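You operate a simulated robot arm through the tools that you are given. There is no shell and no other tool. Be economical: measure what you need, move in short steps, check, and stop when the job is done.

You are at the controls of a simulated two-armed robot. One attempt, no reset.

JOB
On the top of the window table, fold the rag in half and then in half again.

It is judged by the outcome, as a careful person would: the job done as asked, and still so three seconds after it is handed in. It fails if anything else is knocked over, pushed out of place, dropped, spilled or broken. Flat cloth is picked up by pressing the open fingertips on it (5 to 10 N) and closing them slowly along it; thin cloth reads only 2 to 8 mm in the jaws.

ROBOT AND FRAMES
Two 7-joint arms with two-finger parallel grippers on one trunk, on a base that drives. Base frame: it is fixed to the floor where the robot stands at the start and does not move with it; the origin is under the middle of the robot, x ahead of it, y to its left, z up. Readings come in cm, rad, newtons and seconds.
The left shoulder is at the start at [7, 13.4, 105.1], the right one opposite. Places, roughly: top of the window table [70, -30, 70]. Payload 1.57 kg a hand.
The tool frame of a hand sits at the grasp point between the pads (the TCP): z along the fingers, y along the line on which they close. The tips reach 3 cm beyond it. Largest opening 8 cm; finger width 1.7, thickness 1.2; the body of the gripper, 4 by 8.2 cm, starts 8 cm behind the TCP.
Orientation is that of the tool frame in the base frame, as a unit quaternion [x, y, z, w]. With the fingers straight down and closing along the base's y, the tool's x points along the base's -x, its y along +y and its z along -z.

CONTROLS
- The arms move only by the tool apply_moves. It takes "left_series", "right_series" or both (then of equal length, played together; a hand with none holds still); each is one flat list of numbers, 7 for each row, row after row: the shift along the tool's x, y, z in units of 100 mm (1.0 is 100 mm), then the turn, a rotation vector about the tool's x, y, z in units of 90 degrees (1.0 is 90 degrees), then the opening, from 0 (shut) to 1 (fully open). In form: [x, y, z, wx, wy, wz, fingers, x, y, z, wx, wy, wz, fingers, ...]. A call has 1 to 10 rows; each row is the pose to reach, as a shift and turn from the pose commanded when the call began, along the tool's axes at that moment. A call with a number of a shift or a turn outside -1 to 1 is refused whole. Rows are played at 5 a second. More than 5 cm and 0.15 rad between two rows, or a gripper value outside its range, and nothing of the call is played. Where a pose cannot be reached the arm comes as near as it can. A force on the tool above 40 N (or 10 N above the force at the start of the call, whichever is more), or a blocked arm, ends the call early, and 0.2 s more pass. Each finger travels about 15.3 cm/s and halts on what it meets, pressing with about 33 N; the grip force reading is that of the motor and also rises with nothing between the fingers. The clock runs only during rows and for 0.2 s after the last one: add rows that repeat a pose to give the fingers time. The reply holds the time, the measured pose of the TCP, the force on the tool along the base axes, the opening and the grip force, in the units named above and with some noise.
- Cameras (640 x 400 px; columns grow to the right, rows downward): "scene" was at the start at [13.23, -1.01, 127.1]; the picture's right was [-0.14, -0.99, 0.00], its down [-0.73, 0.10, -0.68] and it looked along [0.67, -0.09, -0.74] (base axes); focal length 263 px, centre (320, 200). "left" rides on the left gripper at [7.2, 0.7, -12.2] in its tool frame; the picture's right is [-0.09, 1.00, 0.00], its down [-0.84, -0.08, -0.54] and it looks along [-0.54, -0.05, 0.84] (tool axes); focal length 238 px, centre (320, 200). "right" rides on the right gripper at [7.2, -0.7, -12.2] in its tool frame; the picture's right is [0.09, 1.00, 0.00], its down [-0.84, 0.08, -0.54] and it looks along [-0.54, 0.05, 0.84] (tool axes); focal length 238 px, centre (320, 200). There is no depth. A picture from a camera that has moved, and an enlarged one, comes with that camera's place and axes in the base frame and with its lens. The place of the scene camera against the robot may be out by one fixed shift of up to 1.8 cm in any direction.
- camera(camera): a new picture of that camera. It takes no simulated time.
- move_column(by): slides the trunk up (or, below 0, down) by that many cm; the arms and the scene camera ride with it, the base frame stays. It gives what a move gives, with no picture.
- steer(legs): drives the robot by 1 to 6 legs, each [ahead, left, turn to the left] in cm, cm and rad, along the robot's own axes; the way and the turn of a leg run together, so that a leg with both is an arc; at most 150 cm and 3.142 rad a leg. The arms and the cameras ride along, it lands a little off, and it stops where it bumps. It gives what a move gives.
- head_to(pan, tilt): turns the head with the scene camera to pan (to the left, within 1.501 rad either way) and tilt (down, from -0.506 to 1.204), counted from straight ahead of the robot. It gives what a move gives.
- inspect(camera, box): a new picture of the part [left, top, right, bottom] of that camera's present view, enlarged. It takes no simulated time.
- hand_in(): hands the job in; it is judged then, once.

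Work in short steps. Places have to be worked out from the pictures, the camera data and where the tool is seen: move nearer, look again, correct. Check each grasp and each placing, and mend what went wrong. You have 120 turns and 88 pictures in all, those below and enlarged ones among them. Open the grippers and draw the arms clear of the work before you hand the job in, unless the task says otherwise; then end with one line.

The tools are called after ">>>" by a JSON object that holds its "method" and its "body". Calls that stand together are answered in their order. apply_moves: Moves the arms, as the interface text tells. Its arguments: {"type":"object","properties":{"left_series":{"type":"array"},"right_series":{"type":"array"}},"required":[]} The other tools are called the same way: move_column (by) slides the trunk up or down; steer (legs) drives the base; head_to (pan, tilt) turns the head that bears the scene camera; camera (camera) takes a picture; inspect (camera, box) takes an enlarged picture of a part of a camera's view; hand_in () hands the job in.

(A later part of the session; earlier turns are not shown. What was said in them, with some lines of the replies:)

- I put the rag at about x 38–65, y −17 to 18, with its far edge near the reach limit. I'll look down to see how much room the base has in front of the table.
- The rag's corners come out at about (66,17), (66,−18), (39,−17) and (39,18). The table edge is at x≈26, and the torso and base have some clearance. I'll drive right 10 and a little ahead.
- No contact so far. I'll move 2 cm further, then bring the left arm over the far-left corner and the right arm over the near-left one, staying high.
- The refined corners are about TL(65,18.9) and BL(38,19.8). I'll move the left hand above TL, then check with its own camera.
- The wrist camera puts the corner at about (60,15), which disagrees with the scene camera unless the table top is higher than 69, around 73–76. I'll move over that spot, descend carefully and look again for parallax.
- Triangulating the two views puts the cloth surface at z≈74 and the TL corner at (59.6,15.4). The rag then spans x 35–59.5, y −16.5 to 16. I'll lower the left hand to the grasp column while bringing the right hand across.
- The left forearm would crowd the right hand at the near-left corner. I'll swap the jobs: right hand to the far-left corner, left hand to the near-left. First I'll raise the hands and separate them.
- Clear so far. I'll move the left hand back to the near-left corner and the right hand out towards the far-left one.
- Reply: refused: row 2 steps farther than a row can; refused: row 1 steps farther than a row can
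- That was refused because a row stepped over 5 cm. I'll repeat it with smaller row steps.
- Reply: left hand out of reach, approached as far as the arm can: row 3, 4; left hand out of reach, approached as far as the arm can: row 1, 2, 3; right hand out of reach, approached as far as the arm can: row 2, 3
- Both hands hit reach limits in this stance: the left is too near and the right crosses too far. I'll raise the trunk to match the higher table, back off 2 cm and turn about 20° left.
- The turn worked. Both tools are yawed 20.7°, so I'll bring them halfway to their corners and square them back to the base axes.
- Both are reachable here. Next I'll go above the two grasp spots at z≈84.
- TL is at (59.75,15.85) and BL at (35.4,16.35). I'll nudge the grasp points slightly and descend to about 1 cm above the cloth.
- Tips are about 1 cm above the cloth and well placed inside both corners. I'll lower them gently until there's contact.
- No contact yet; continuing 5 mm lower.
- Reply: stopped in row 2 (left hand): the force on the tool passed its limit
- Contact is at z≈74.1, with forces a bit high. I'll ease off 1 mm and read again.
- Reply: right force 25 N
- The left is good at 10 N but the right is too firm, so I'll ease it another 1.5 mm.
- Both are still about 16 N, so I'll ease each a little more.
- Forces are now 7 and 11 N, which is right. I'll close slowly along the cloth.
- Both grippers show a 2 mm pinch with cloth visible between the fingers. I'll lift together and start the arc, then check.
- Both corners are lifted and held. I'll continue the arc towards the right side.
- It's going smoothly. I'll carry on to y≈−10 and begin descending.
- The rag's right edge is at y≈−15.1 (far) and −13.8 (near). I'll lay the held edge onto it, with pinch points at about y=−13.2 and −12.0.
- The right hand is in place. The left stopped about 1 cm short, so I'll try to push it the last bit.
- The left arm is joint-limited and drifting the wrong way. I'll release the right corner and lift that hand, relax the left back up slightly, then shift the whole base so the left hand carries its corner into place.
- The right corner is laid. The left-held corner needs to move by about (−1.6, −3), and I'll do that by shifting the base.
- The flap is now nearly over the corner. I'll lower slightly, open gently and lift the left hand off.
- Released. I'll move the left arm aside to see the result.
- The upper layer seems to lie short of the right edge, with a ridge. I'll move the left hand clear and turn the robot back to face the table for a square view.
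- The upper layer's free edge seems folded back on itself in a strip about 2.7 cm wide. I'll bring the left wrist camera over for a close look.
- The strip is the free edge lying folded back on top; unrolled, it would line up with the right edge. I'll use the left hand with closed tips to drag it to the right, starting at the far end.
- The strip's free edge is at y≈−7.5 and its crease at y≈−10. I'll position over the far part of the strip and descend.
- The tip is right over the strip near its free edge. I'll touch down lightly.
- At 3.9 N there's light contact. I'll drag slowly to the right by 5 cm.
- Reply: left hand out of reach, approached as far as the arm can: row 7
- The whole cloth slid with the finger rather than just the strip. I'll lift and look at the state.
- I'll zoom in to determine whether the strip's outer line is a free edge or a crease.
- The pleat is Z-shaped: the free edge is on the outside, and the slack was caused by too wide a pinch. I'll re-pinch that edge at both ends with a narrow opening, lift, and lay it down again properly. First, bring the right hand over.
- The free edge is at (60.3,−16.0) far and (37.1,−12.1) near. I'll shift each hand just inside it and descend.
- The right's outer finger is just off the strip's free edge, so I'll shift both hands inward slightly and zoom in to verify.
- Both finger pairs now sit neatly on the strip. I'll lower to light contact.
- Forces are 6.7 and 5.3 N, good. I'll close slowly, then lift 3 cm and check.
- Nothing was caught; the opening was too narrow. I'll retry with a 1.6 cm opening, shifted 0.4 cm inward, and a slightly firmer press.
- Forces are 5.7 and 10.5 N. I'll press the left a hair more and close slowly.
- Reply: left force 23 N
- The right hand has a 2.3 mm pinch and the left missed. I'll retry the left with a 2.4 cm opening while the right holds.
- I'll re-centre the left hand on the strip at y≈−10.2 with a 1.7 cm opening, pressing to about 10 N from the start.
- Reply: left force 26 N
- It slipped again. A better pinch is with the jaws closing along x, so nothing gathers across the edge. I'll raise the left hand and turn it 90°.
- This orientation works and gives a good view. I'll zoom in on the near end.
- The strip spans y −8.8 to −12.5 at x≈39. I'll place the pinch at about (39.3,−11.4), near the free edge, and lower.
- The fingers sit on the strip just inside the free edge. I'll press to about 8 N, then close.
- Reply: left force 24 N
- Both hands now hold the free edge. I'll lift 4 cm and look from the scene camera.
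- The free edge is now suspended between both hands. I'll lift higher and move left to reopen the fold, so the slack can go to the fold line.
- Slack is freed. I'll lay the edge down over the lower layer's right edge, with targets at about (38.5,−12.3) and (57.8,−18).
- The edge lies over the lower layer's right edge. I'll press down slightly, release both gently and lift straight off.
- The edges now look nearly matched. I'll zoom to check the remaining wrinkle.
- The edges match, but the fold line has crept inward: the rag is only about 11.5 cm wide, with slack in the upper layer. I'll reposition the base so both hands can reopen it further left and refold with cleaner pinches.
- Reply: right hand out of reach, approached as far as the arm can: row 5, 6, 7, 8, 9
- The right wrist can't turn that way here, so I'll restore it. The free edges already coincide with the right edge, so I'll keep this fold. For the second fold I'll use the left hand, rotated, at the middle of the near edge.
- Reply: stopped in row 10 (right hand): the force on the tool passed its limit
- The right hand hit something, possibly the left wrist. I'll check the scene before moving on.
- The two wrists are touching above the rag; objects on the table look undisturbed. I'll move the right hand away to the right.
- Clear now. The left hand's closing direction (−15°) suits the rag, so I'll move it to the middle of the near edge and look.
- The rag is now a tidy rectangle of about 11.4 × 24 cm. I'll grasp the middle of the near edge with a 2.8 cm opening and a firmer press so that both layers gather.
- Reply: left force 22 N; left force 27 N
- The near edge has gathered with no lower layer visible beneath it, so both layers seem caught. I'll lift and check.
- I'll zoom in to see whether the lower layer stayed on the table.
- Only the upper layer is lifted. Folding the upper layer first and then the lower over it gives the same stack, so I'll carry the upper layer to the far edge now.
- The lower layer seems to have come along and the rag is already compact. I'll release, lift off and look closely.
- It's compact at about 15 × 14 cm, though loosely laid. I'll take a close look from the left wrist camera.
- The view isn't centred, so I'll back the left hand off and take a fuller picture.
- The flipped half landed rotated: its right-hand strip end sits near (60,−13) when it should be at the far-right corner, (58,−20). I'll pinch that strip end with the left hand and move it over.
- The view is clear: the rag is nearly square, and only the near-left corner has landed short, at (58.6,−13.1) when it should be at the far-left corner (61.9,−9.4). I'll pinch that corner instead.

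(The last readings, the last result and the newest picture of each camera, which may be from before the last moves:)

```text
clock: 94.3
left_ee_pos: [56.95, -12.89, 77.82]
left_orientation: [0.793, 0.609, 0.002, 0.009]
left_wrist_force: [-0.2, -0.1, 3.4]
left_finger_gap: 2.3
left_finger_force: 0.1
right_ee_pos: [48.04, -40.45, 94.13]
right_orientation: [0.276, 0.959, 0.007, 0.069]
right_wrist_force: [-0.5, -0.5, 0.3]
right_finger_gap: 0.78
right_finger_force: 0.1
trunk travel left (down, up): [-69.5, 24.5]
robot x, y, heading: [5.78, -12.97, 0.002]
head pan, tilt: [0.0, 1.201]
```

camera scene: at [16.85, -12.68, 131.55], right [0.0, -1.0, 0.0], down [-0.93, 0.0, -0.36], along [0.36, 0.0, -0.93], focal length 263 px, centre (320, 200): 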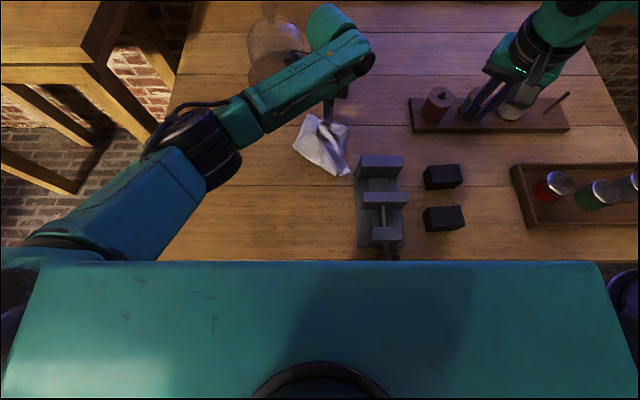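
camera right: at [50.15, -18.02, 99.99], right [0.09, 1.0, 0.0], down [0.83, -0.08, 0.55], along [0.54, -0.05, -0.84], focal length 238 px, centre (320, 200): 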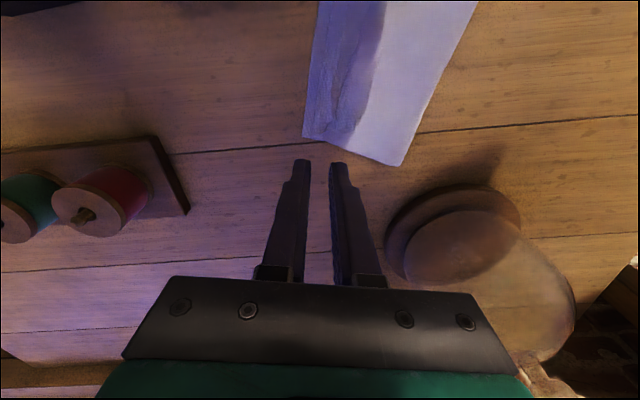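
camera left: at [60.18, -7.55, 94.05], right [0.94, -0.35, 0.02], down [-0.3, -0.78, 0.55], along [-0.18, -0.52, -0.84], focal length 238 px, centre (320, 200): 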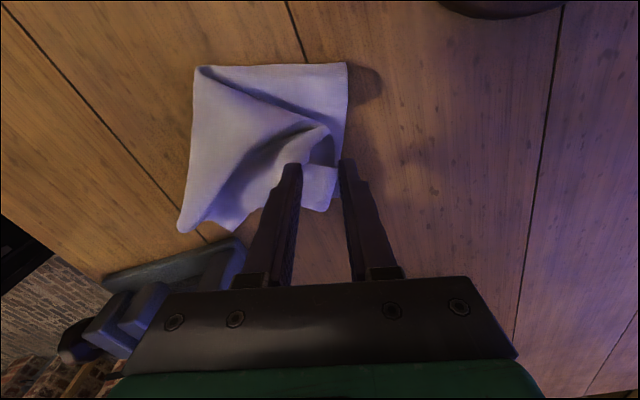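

Contact is at 3.4 N. I'll press a bit more and close slowly, then raise 2 cm.

>>> {"method": "apply_moves", "body": {"left_series": [0, 0, 0.01, 0, 0, 0, 0.27, 0, 0, 0.012, 0, 0, 0, 0.24, 0, 0, 0.012, 0, 0, 0, 0.2, 0, 0, 0.012, 0, 0, 0, 0.16, 0, 0, 0.012, 0, 0, 0, 0.12, 0, 0, 0.012, 0, 0, 0, 0.08, 0, 0, 0.012, 0, 0, 0, 0.04, 0, 0, 0.012, 0, 0, 0, 0, 0, 0, 0.012, 0, 0, 0, 0]}}

>>> {"method": "apply_moves", "body": {"left_series": [0, 0, -0.1, 0, 0, 0, 0, 0, 0, -0.25, 0, 0, 0, 0]}}

```text
clock: 96.3
left_ee_pos: [56.86, -12.96, 77.83]
left_orientation: [0.794, 0.608, 0.001, 0.008]
left_wrist_force: [-0.9, -0.8, 1.4]
left_finger_gap: 0.25
left_finger_force: 23.9
right_ee_pos: [48.08, -40.47, 94.07]
right_orientation: [0.276, 0.959, 0.007, 0.067]
right_wrist_force: [0.2, -0.4, -0.1]
right_finger_gap: 0.81
right_finger_force: 0.0
trunk travel left (down, up): [-69.5, 24.5]
robot x, y, heading: [5.45, -12.44, 0.002]
head pan, tilt: [0.0, 1.201]
```

```text
clock: 96.9
left_ee_pos: [56.62, -12.91, 80.33]
left_orientation: [0.793, 0.609, 0.0, 0.008]
left_wrist_force: [0.6, 0.1, 0.1]
left_finger_gap: 0.24
left_finger_force: 24.1
right_ee_pos: [48.09, -40.55, 94.01]
right_orientation: [0.277, 0.958, 0.007, 0.068]
right_wrist_force: [0.5, -0.1, 0.2]
right_finger_gap: 0.8
right_finger_force: 0.1
trunk travel left (down, up): [-69.5, 24.5]
robot x, y, heading: [5.81, -12.86, -0.001]
head pan, tilt: [0.0, 1.201]
```

The corner is held. I'll carry it by about (+3.2,+2.9) towards the far-left corner and lower it.

>>> {"method": "apply_moves", "body": {"left_series": [0.12, 0.08, -0.05, 0, 0, 0, 0, 0.25, 0.16, -0.05, 0, 0, 0, 0, 0.37, 0.24, 0.0, 0, 0, 0, 0, 0.37, 0.24, 0.12, 0, 0, 0, 0, 0.37, 0.24, 0.24, 0, 0, 0, 0]}}

>>> {"method": "camera", "body": {"camera": "left"}}

```text
clock: 98.1
left_ee_pos: [60.09, -10.05, 77.94]
left_orientation: [0.794, 0.608, 0.0, 0.008]
left_wrist_force: [-0.6, -0.5, 1.0]
left_finger_gap: 0.25
left_finger_force: 23.9
right_ee_pos: [48.11, -40.39, 93.95]
right_orientation: [0.276, 0.959, 0.007, 0.069]
right_wrist_force: [0.2, 0.9, 0.4]
right_finger_gap: 0.8
right_finger_force: 0.0
trunk travel left (down, up): [-69.5, 24.5]
robot x, y, heading: [6.01, -12.11, -0.0]
head pan, tilt: [0.0, 1.201]
```

```text
4 pictures are left
camera left: at [62.43, -3.25, 90.05], right [0.94, -0.35, 0.02], down [-0.3, -0.78, 0.55], along [-0.18, -0.52, -0.84], focal length 238 px, centre (320, 200)
```

left: 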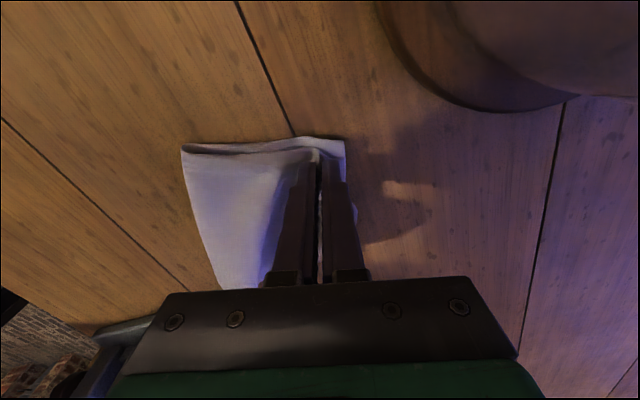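

The left side now reaches the far-left corner and lies flat. I'll press, release gently and lift off.

>>> {"method": "apply_moves", "body": {"left_series": [0, 0, 0.03, 0, 0, 0, 0, 0, 0, 0.03, 0, 0, 0, 0.06, 0, 0, 0.02, 0, 0, 0, 0.12, 0, 0, -0.1, 0, 0, 0, 0.16, 0, 0, -0.3, 0, 0, 0, 0.16, 0, 0, -0.6, 0, 0, 0, 0.16, 0, 0, -0.95, 0, 0, 0, 0.16]}}

>>> {"method": "apply_moves", "body": {"left_series": [0.3, -0.2, 0, 0, 0, 0, 0.16, 0.6, -0.4, 0, 0, 0, 0, 0.16, 0.9, -0.6, -0.1, 0, 0, 0, 0.16]}}

>>> {"method": "apply_moves", "body": {"left_series": [0.3, -0.2, 0, 0, 0, 0, 0.16, 0.6, -0.4, 0, 0, 0, 0, 0.16, 0.9, -0.6, 0, 0, 0, 0, 0.16]}}

>>> {"method": "inspect", "body": {"camera": "scene", "box": [270, 95, 370, 190]}}

```text
clock: 99.7
left_ee_pos: [60.11, -9.97, 87.47]
left_orientation: [0.793, 0.609, 0.001, 0.009]
left_wrist_force: [-0.1, -0.3, 0.7]
left_finger_gap: 1.25
left_finger_force: 0.1
right_ee_pos: [48.11, -40.57, 94.14]
right_orientation: [0.276, 0.959, 0.007, 0.068]
right_wrist_force: [-0.6, 0.5, 0.0]
right_finger_gap: 0.83
right_finger_force: 0.1
trunk travel left (down, up): [-69.5, 24.5]
robot x, y, heading: [5.8, -12.84, 0.003]
head pan, tilt: [0.0, 1.201]
```

```text
clock: 100.5
left_ee_pos: [56.38, 0.59, 88.28]
left_orientation: [0.793, 0.609, 0.0, 0.009]
left_wrist_force: [-0.6, -0.1, -0.3]
left_finger_gap: 1.26
left_finger_force: 0.0
right_ee_pos: [47.96, -40.42, 94.06]
right_orientation: [0.276, 0.959, 0.005, 0.069]
right_wrist_force: [0.0, 0.1, 0.4]
right_finger_gap: 0.81
right_finger_force: 0.0
trunk travel left (down, up): [-69.5, 24.5]
robot x, y, heading: [5.91, -12.68, 0.001]
head pan, tilt: [0.0, 1.201]
```

```text
clock: 101.3
left_ee_pos: [53.14, 10.63, 88.07]
left_orientation: [0.794, 0.608, 0.0, 0.008]
left_wrist_force: [0.7, 0.7, 0.1]
left_finger_gap: 1.27
left_finger_force: 0.0
right_ee_pos: [47.98, -40.36, 94.03]
right_orientation: [0.276, 0.959, 0.006, 0.069]
right_wrist_force: [-0.8, -0.7, 0.0]
right_finger_gap: 0.79
right_finger_force: 0.0
trunk travel left (down, up): [-69.5, 24.5]
robot x, y, heading: [5.79, -12.78, -0.001]
head pan, tilt: [0.0, 1.201]
```

```text
4.21 times, centred on (320, 142) of scene
camera zoom: at [16.75, -12.55, 131.55], right [0.0, -1.0, 0.0], down [-0.93, 0.0, -0.36], along [0.36, 0.0, -0.93], focal length 1108 px, centre (320, 442)
```

zoom: 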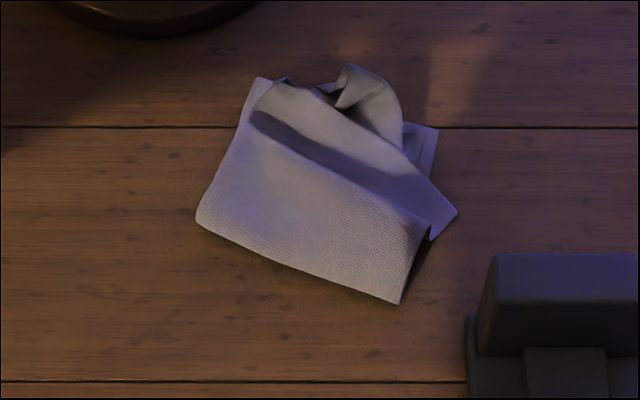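

Much better: a compact square stack. One corner pokes out at about (52.6,−21.4), and the far edge has a small hump from the slack. I'll pinch that corner and move it to the far-right corner to pull the hump out.

>>> {"method": "apply_moves", "body": {"left_series": [-0.35, 0.09, 0, 0, 0, 0, 0.2, -0.7, 0.18, 0, 0, 0, 0, 0.25, -0.973, 0.263, 0, 0, 0, 0, 0.25]}}

>>> {"method": "apply_moves", "body": {"left_series": [-0.35, 0.09, 0, 0, 0, 0, 0.25, -0.7, 0.18, 0, 0, 0, 0, 0.25, -0.973, 0.263, 0, 0, 0, 0, 0.25]}}

>>> {"method": "apply_moves", "body": {"left_series": [-0.35, 0.09, 0, 0, 0, 0, 0.25, -0.7, 0.18, 0.1, 0, 0, 0, 0.25, -0.973, 0.263, 0.3, 0, 0, 0, 0.25, -0.973, 0.263, 0.6, 0, 0, 0, 0.25]}}

>>> {"method": "inspect", "body": {"camera": "left", "box": [220, 60, 460, 210]}}

```text
clock: 102.1
left_ee_pos: [53.15, 0.38, 88.16]
left_orientation: [0.793, 0.609, 0.002, 0.007]
left_wrist_force: [0.1, 0.5, 0.2]
left_finger_gap: 2.0
left_finger_force: 0.1
right_ee_pos: [48.11, -40.51, 93.99]
right_orientation: [0.276, 0.959, 0.006, 0.069]
right_wrist_force: [0.3, -0.3, -0.7]
right_finger_gap: 0.82
right_finger_force: 0.1
trunk travel left (down, up): [-69.5, 24.5]
robot x, y, heading: [5.85, -12.84, 0.007]
head pan, tilt: [0.0, 1.201]
```

```text
clock: 102.9
left_ee_pos: [53.22, -9.62, 88.25]
left_orientation: [0.793, 0.609, 0.001, 0.008]
left_wrist_force: [0.3, -0.5, 0.1]
left_finger_gap: 1.99
left_finger_force: 0.0
right_ee_pos: [48.12, -40.53, 94.1]
right_orientation: [0.276, 0.959, 0.007, 0.069]
right_wrist_force: [-0.3, 0.2, 0.4]
right_finger_gap: 0.8
right_finger_force: 0.0
trunk travel left (down, up): [-69.5, 24.5]
robot x, y, heading: [5.85, -12.48, -0.001]
head pan, tilt: [0.0, 1.201]
```

```text
clock: 103.9
left_ee_pos: [53.39, -19.67, 82.46]
left_orientation: [0.793, 0.609, 0.001, 0.008]
left_wrist_force: [0.1, 0.6, 0.0]
left_finger_gap: 2.01
left_finger_force: 0.1
right_ee_pos: [48.03, -40.57, 94.04]
right_orientation: [0.276, 0.959, 0.007, 0.068]
right_wrist_force: [0.4, 0.4, -0.1]
right_finger_gap: 0.78
right_finger_force: 0.1
trunk travel left (down, up): [-69.5, 24.5]
robot x, y, heading: [5.91, -12.98, -0.002]
head pan, tilt: [0.0, 1.201]
```

```text
2.67 times, centred on (340, 135) of left
camera zoom: at [55.59, -12.84, 94.6], right [0.94, -0.35, 0.02], down [-0.3, -0.78, 0.55], along [-0.18, -0.52, -0.84], focal length 636 px, centre (267, 373)
```

zoom: 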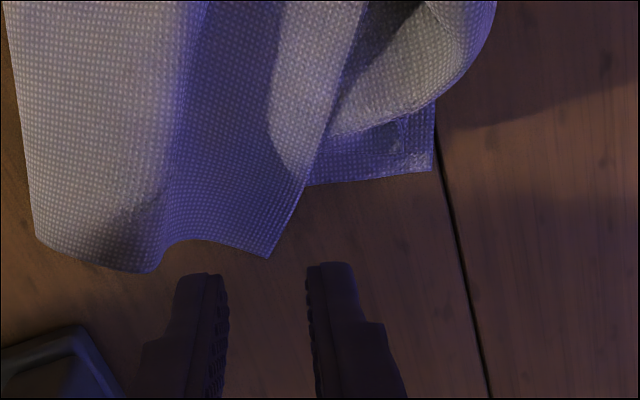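

The flap's corner is at (53,−20.8) and belongs at about (58.7,−19.9). I'll pinch just inside it.

>>> {"method": "apply_moves", "body": {"left_series": [0.06, -0.07, 0.1, 0, 0, 0, 0.22, 0.06, -0.07, 0.3, 0, 0, 0, 0.22, 0.06, -0.07, 0.44, 0, 0, 0, 0.22, 0.06, -0.07, 0.47, 0, 0, 0, 0.22]}}

```text
clock: 104.9
left_ee_pos: [52.79, -18.96, 77.7]
left_orientation: [0.794, 0.608, 0.001, 0.008]
left_wrist_force: [0.2, -0.9, -0.4]
left_finger_gap: 1.77
left_finger_force: 0.0
right_ee_pos: [48.13, -40.44, 93.96]
right_orientation: [0.275, 0.959, 0.005, 0.068]
right_wrist_force: [-0.2, 0.1, -0.8]
right_finger_gap: 0.81
right_finger_force: 0.2
trunk travel left (down, up): [-69.5, 24.5]
robot x, y, heading: [5.77, -12.85, 0.002]
head pan, tilt: [0.0, 1.201]
```

>>> {"method": "apply_moves", "body": {"left_series": [0, 0, 0.02, 0, 0, 0, 0.22, 0, 0, 0.035, 0, 0, 0, 0.22]}}

```text
clock: 105.5
left_ee_pos: [52.87, -18.84, 77.38]
left_orientation: [0.794, 0.608, 0.001, 0.008]
left_wrist_force: [0.6, 0.2, 0.9]
left_finger_gap: 1.78
left_finger_force: 0.0
right_ee_pos: [48.0, -40.54, 93.94]
right_orientation: [0.276, 0.959, 0.006, 0.068]
right_wrist_force: [0.1, 0.3, 0.0]
right_finger_gap: 0.79
right_finger_force: 0.1
trunk travel left (down, up): [-69.5, 24.5]
robot x, y, heading: [5.75, -12.76, 0.004]
head pan, tilt: [0.0, 1.201]
```

Nearly in contact. I'll press about 2.5 mm more, close slowly, then lift a little.

>>> {"method": "apply_moves", "body": {"left_series": [0, 0, 0.018, 0, 0, 0, 0.22, 0, 0, 0.025, 0, 0, 0, 0.22, 0, 0, 0.025, 0, 0, 0, 0.19, 0, 0, 0.025, 0, 0, 0, 0.16, 0, 0, 0.025, 0, 0, 0, 0.13, 0, 0, 0.025, 0, 0, 0, 0.1, 0, 0, 0.025, 0, 0, 0, 0.07, 0, 0, 0.025, 0, 0, 0, 0.03, 0, 0, 0.025, 0, 0, 0, 0, 0, 0, 0.025, 0, 0, 0, 0]}}

```text
clock: 107.7
left_ee_pos: [52.64, -18.94, 77.26]
left_orientation: [0.794, 0.608, 0.001, 0.009]
left_wrist_force: [-0.8, -0.6, 6.6]
left_finger_gap: 0.0
left_finger_force: 21.9
right_ee_pos: [47.89, -40.55, 94.12]
right_orientation: [0.277, 0.958, 0.007, 0.07]
right_wrist_force: [-0.1, -0.5, 0.1]
right_finger_gap: 0.82
right_finger_force: 0.1
trunk travel left (down, up): [-69.5, 24.5]
robot x, y, heading: [5.63, -12.94, 0.0]
head pan, tilt: [0.0, 1.201]
```

It missed. I'll retry once with a wider opening and a firmer press.

>>> {"method": "apply_moves", "body": {"left_series": [0, 0, -0.1, 0, 0, 0, 0.1, 0, 0.02, -0.15, 0, 0, 0, 0.25, 0, 0.02, -0.15, 0, 0, 0, 0.34, 0, 0.02, -0.05, 0, 0, 0, 0.34, 0, 0.02, 0.005, 0, 0, 0, 0.34, 0, 0.02, 0.012, 0, 0, 0, 0.34]}}

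```text
clock: 109.1
left_ee_pos: [52.85, -18.9, 77.27]
left_orientation: [0.793, 0.609, 0.002, 0.01]
left_wrist_force: [0.2, 2.0, 10.6]
left_finger_gap: 2.72
left_finger_force: 0.0
right_ee_pos: [47.98, -40.53, 93.99]
right_orientation: [0.276, 0.959, 0.006, 0.069]
right_wrist_force: [0.0, 0.1, -0.1]
right_finger_gap: 0.81
right_finger_force: 0.0
trunk travel left (down, up): [-69.5, 24.5]
robot x, y, heading: [5.78, -12.41, -0.001]
head pan, tilt: [0.0, 1.201]
```

Now 10.6 N, a good press. Closing slowly.

>>> {"method": "apply_moves", "body": {"left_series": [0, 0, 0, 0, 0, 0, 0.31, 0, 0, 0, 0, 0, 0, 0.28, 0, 0, 0, 0, 0, 0, 0.24, 0, 0, 0, 0, 0, 0, 0.2, 0, 0, 0, 0, 0, 0, 0.16, 0, 0, 0, 0, 0, 0, 0.12, 0, 0, 0, 0, 0, 0, 0.08, 0, 0, 0, 0, 0, 0, 0.04, 0, 0, 0, 0, 0, 0, 0, 0, 0, 0, 0, 0, 0, 0]}}

```text
clock: 111.3
left_ee_pos: [52.72, -19.06, 77.22]
left_orientation: [0.793, 0.609, 0.002, 0.008]
left_wrist_force: [-0.8, -0.1, 14.2]
left_finger_gap: 0.22
left_finger_force: 24.0
right_ee_pos: [47.83, -40.54, 94.15]
right_orientation: [0.276, 0.959, 0.006, 0.069]
right_wrist_force: [-0.7, -0.8, -0.4]
right_finger_gap: 0.79
right_finger_force: 0.1
trunk travel left (down, up): [-69.5, 24.5]
robot x, y, heading: [5.82, -12.65, 0.005]
head pan, tilt: [0.0, 1.201]
```

Caught at 2.2 mm. I'll lift, carry it by about (+5.2,+0.9), lower and release.

>>> {"method": "apply_moves", "body": {"left_series": [0, 0, -0.12, 0, 0, 0, 0, 0.02, 0.05, -0.28, 0, 0, 0, 0, 0.1, 0.2, -0.35, 0, 0, 0, 0, 0.18, 0.36, -0.3, 0, 0, 0, 0, 0.22, 0.48, -0.18, 0, 0, 0, 0, 0.22, 0.48, -0.03, 0, 0, 0, 0]}}

>>> {"method": "apply_moves", "body": {"left_series": [0, 0, 0.01, 0, 0, 0, 0.04, 0, 0, 0.01, 0, 0, 0, 0.08, 0, 0, 0, 0, 0, 0, 0.13, 0, 0, -0.1, 0, 0, 0, 0.16, 0, 0, -0.3, 0, 0, 0, 0.16, 0, 0, -0.6, 0, 0, 0, 0.16, 0, 0, -0.95, 0, 0, 0, 0.16]}}

>>> {"method": "apply_moves", "body": {"left_series": [0.4, -0.1, 0, 0, 0, 0, 0.16, 0.75, -0.2, 0, 0, 0, 0, 0.16, 0.97, -0.26, -0.1, 0, 0, 0, 0.16]}}

>>> {"method": "apply_moves", "body": {"left_series": [0.4, -0.1, 0, 0, 0, 0, 0.16, 0.75, -0.2, 0, 0, 0, 0, 0.16, 0.97, -0.26, -0.1, 0, 0, 0, 0.16]}}

>>> {"method": "apply_moves", "body": {"left_series": [0.4, -0.1, 0, 0, 0, 0, 0.16, 0.75, -0.2, 0, 0, 0, 0, 0.16, 0.97, -0.26, -0.1, 0, 0, 0, 0.16]}}

>>> {"method": "inspect", "body": {"camera": "scene", "box": [270, 95, 370, 190]}}

```text
clock: 112.7
left_ee_pos: [58.07, -18.0, 77.5]
left_orientation: [0.794, 0.608, 0.001, 0.01]
left_wrist_force: [2.5, -1.6, 9.7]
left_finger_gap: 0.19
left_finger_force: 23.2
right_ee_pos: [47.84, -40.56, 94.23]
right_orientation: [0.276, 0.959, 0.007, 0.069]
right_wrist_force: [-0.5, 0.4, 0.3]
right_finger_gap: 0.78
right_finger_force: 0.0
trunk travel left (down, up): [-69.5, 24.5]
robot x, y, heading: [6.09, -12.45, 0.001]
head pan, tilt: [0.0, 1.201]
```

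```text
clock: 114.3
left_ee_pos: [57.83, -17.8, 86.85]
left_orientation: [0.794, 0.608, 0.0, 0.008]
left_wrist_force: [-0.5, 0.4, 0.1]
left_finger_gap: 1.29
left_finger_force: 0.1
right_ee_pos: [48.03, -40.56, 94.0]
right_orientation: [0.276, 0.959, 0.007, 0.068]
right_wrist_force: [0.6, 0.1, 0.8]
right_finger_gap: 0.79
right_finger_force: 0.1
trunk travel left (down, up): [-69.5, 24.5]
robot x, y, heading: [6.12, -12.62, 0.003]
head pan, tilt: [0.0, 1.201]
```

```text
clock: 115.1
left_ee_pos: [57.88, -7.89, 87.73]
left_orientation: [0.793, 0.609, 0.001, 0.008]
left_wrist_force: [-0.3, -0.6, 0.7]
left_finger_gap: 1.27
left_finger_force: 0.0
right_ee_pos: [48.09, -40.4, 94.09]
right_orientation: [0.277, 0.959, 0.007, 0.069]
right_wrist_force: [0.3, -0.1, 0.5]
right_finger_gap: 0.8
right_finger_force: 0.0
trunk travel left (down, up): [-69.5, 24.5]
robot x, y, heading: [5.76, -12.91, -0.006]
head pan, tilt: [0.0, 1.201]
```

```text
clock: 115.9
left_ee_pos: [57.87, 2.22, 88.7]
left_orientation: [0.794, 0.608, 0.001, 0.009]
left_wrist_force: [-0.4, 0.4, -0.3]
left_finger_gap: 1.24
left_finger_force: 0.0
right_ee_pos: [47.97, -40.48, 94.06]
right_orientation: [0.275, 0.959, 0.007, 0.069]
right_wrist_force: [-0.1, -0.5, -0.3]
right_finger_gap: 0.82
right_finger_force: 0.1
trunk travel left (down, up): [-69.5, 24.5]
robot x, y, heading: [5.77, -12.66, 0.006]
head pan, tilt: [0.0, 1.201]
```

```text
clock: 116.7
left_ee_pos: [58.04, 12.4, 89.5]
left_orientation: [0.794, 0.608, 0.001, 0.009]
left_wrist_force: [0.6, 0.0, -0.1]
left_finger_gap: 1.29
left_finger_force: 0.0
right_ee_pos: [48.02, -40.42, 94.06]
right_orientation: [0.276, 0.959, 0.007, 0.068]
right_wrist_force: [-0.4, -0.3, 0.0]
right_finger_gap: 0.81
right_finger_force: 0.1
trunk travel left (down, up): [-69.5, 24.5]
robot x, y, heading: [5.78, -12.9, 0.002]
head pan, tilt: [0.0, 1.201]
```

```text
4.21 times, centred on (320, 142) of scene
camera zoom: at [16.79, -12.61, 131.55], right [0.0, -1.0, 0.0], down [-0.93, 0.0, -0.36], along [0.36, 0.0, -0.93], focal length 1108 px, centre (320, 442)
```

zoom: 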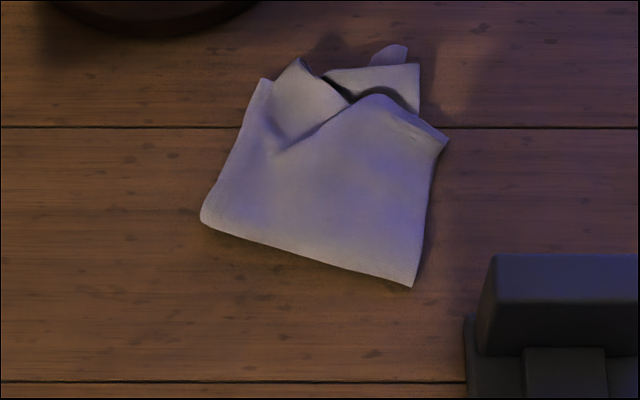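

The rag is now a compact, near-square four-layer stack of about 13 cm a side. A small tab pokes out at the far edge and there is slight puffing. I'll open both grippers in the clear and hand in.

>>> {"method": "apply_moves", "body": {"left_series": [0, 0, -0.2, 0, 0, 0, 0.4, 0, 0, -0.3, 0, 0, 0, 0.6], "right_series": [0, 0, -0.2, 0, 0, 0, 0.3, 0, 0, -0.3, 0, 0, 0, 0.5]}}

>>> {"method": "hand_in", "body": {}}

```text
clock: 117.3
left_ee_pos: [58.01, 12.33, 92.51]
left_orientation: [0.794, 0.608, 0.001, 0.008]
left_wrist_force: [0.0, 0.1, -0.7]
left_finger_gap: 4.79
left_finger_force: 0.1
right_ee_pos: [47.57, -40.29, 96.87]
right_orientation: [0.276, 0.959, 0.006, 0.069]
right_wrist_force: [-0.6, -0.2, 0.0]
right_finger_gap: 4.0
right_finger_force: 0.0
trunk travel left (down, up): [-69.5, 24.5]
robot x, y, heading: [5.94, -12.75, 0.008]
head pan, tilt: [0.0, 1.201]
```

```text
The job is handed in.
```

I folded the rag in half and then in half again on the window table, into a stack about 13 cm square. It isn't neat: a tab of up to 4 cm sticks out past the far edge, there is a small hump beside it, and the first fold took in more than half, leaving a pleat inside. The pictures show nothing else on the table knocked over or moved.
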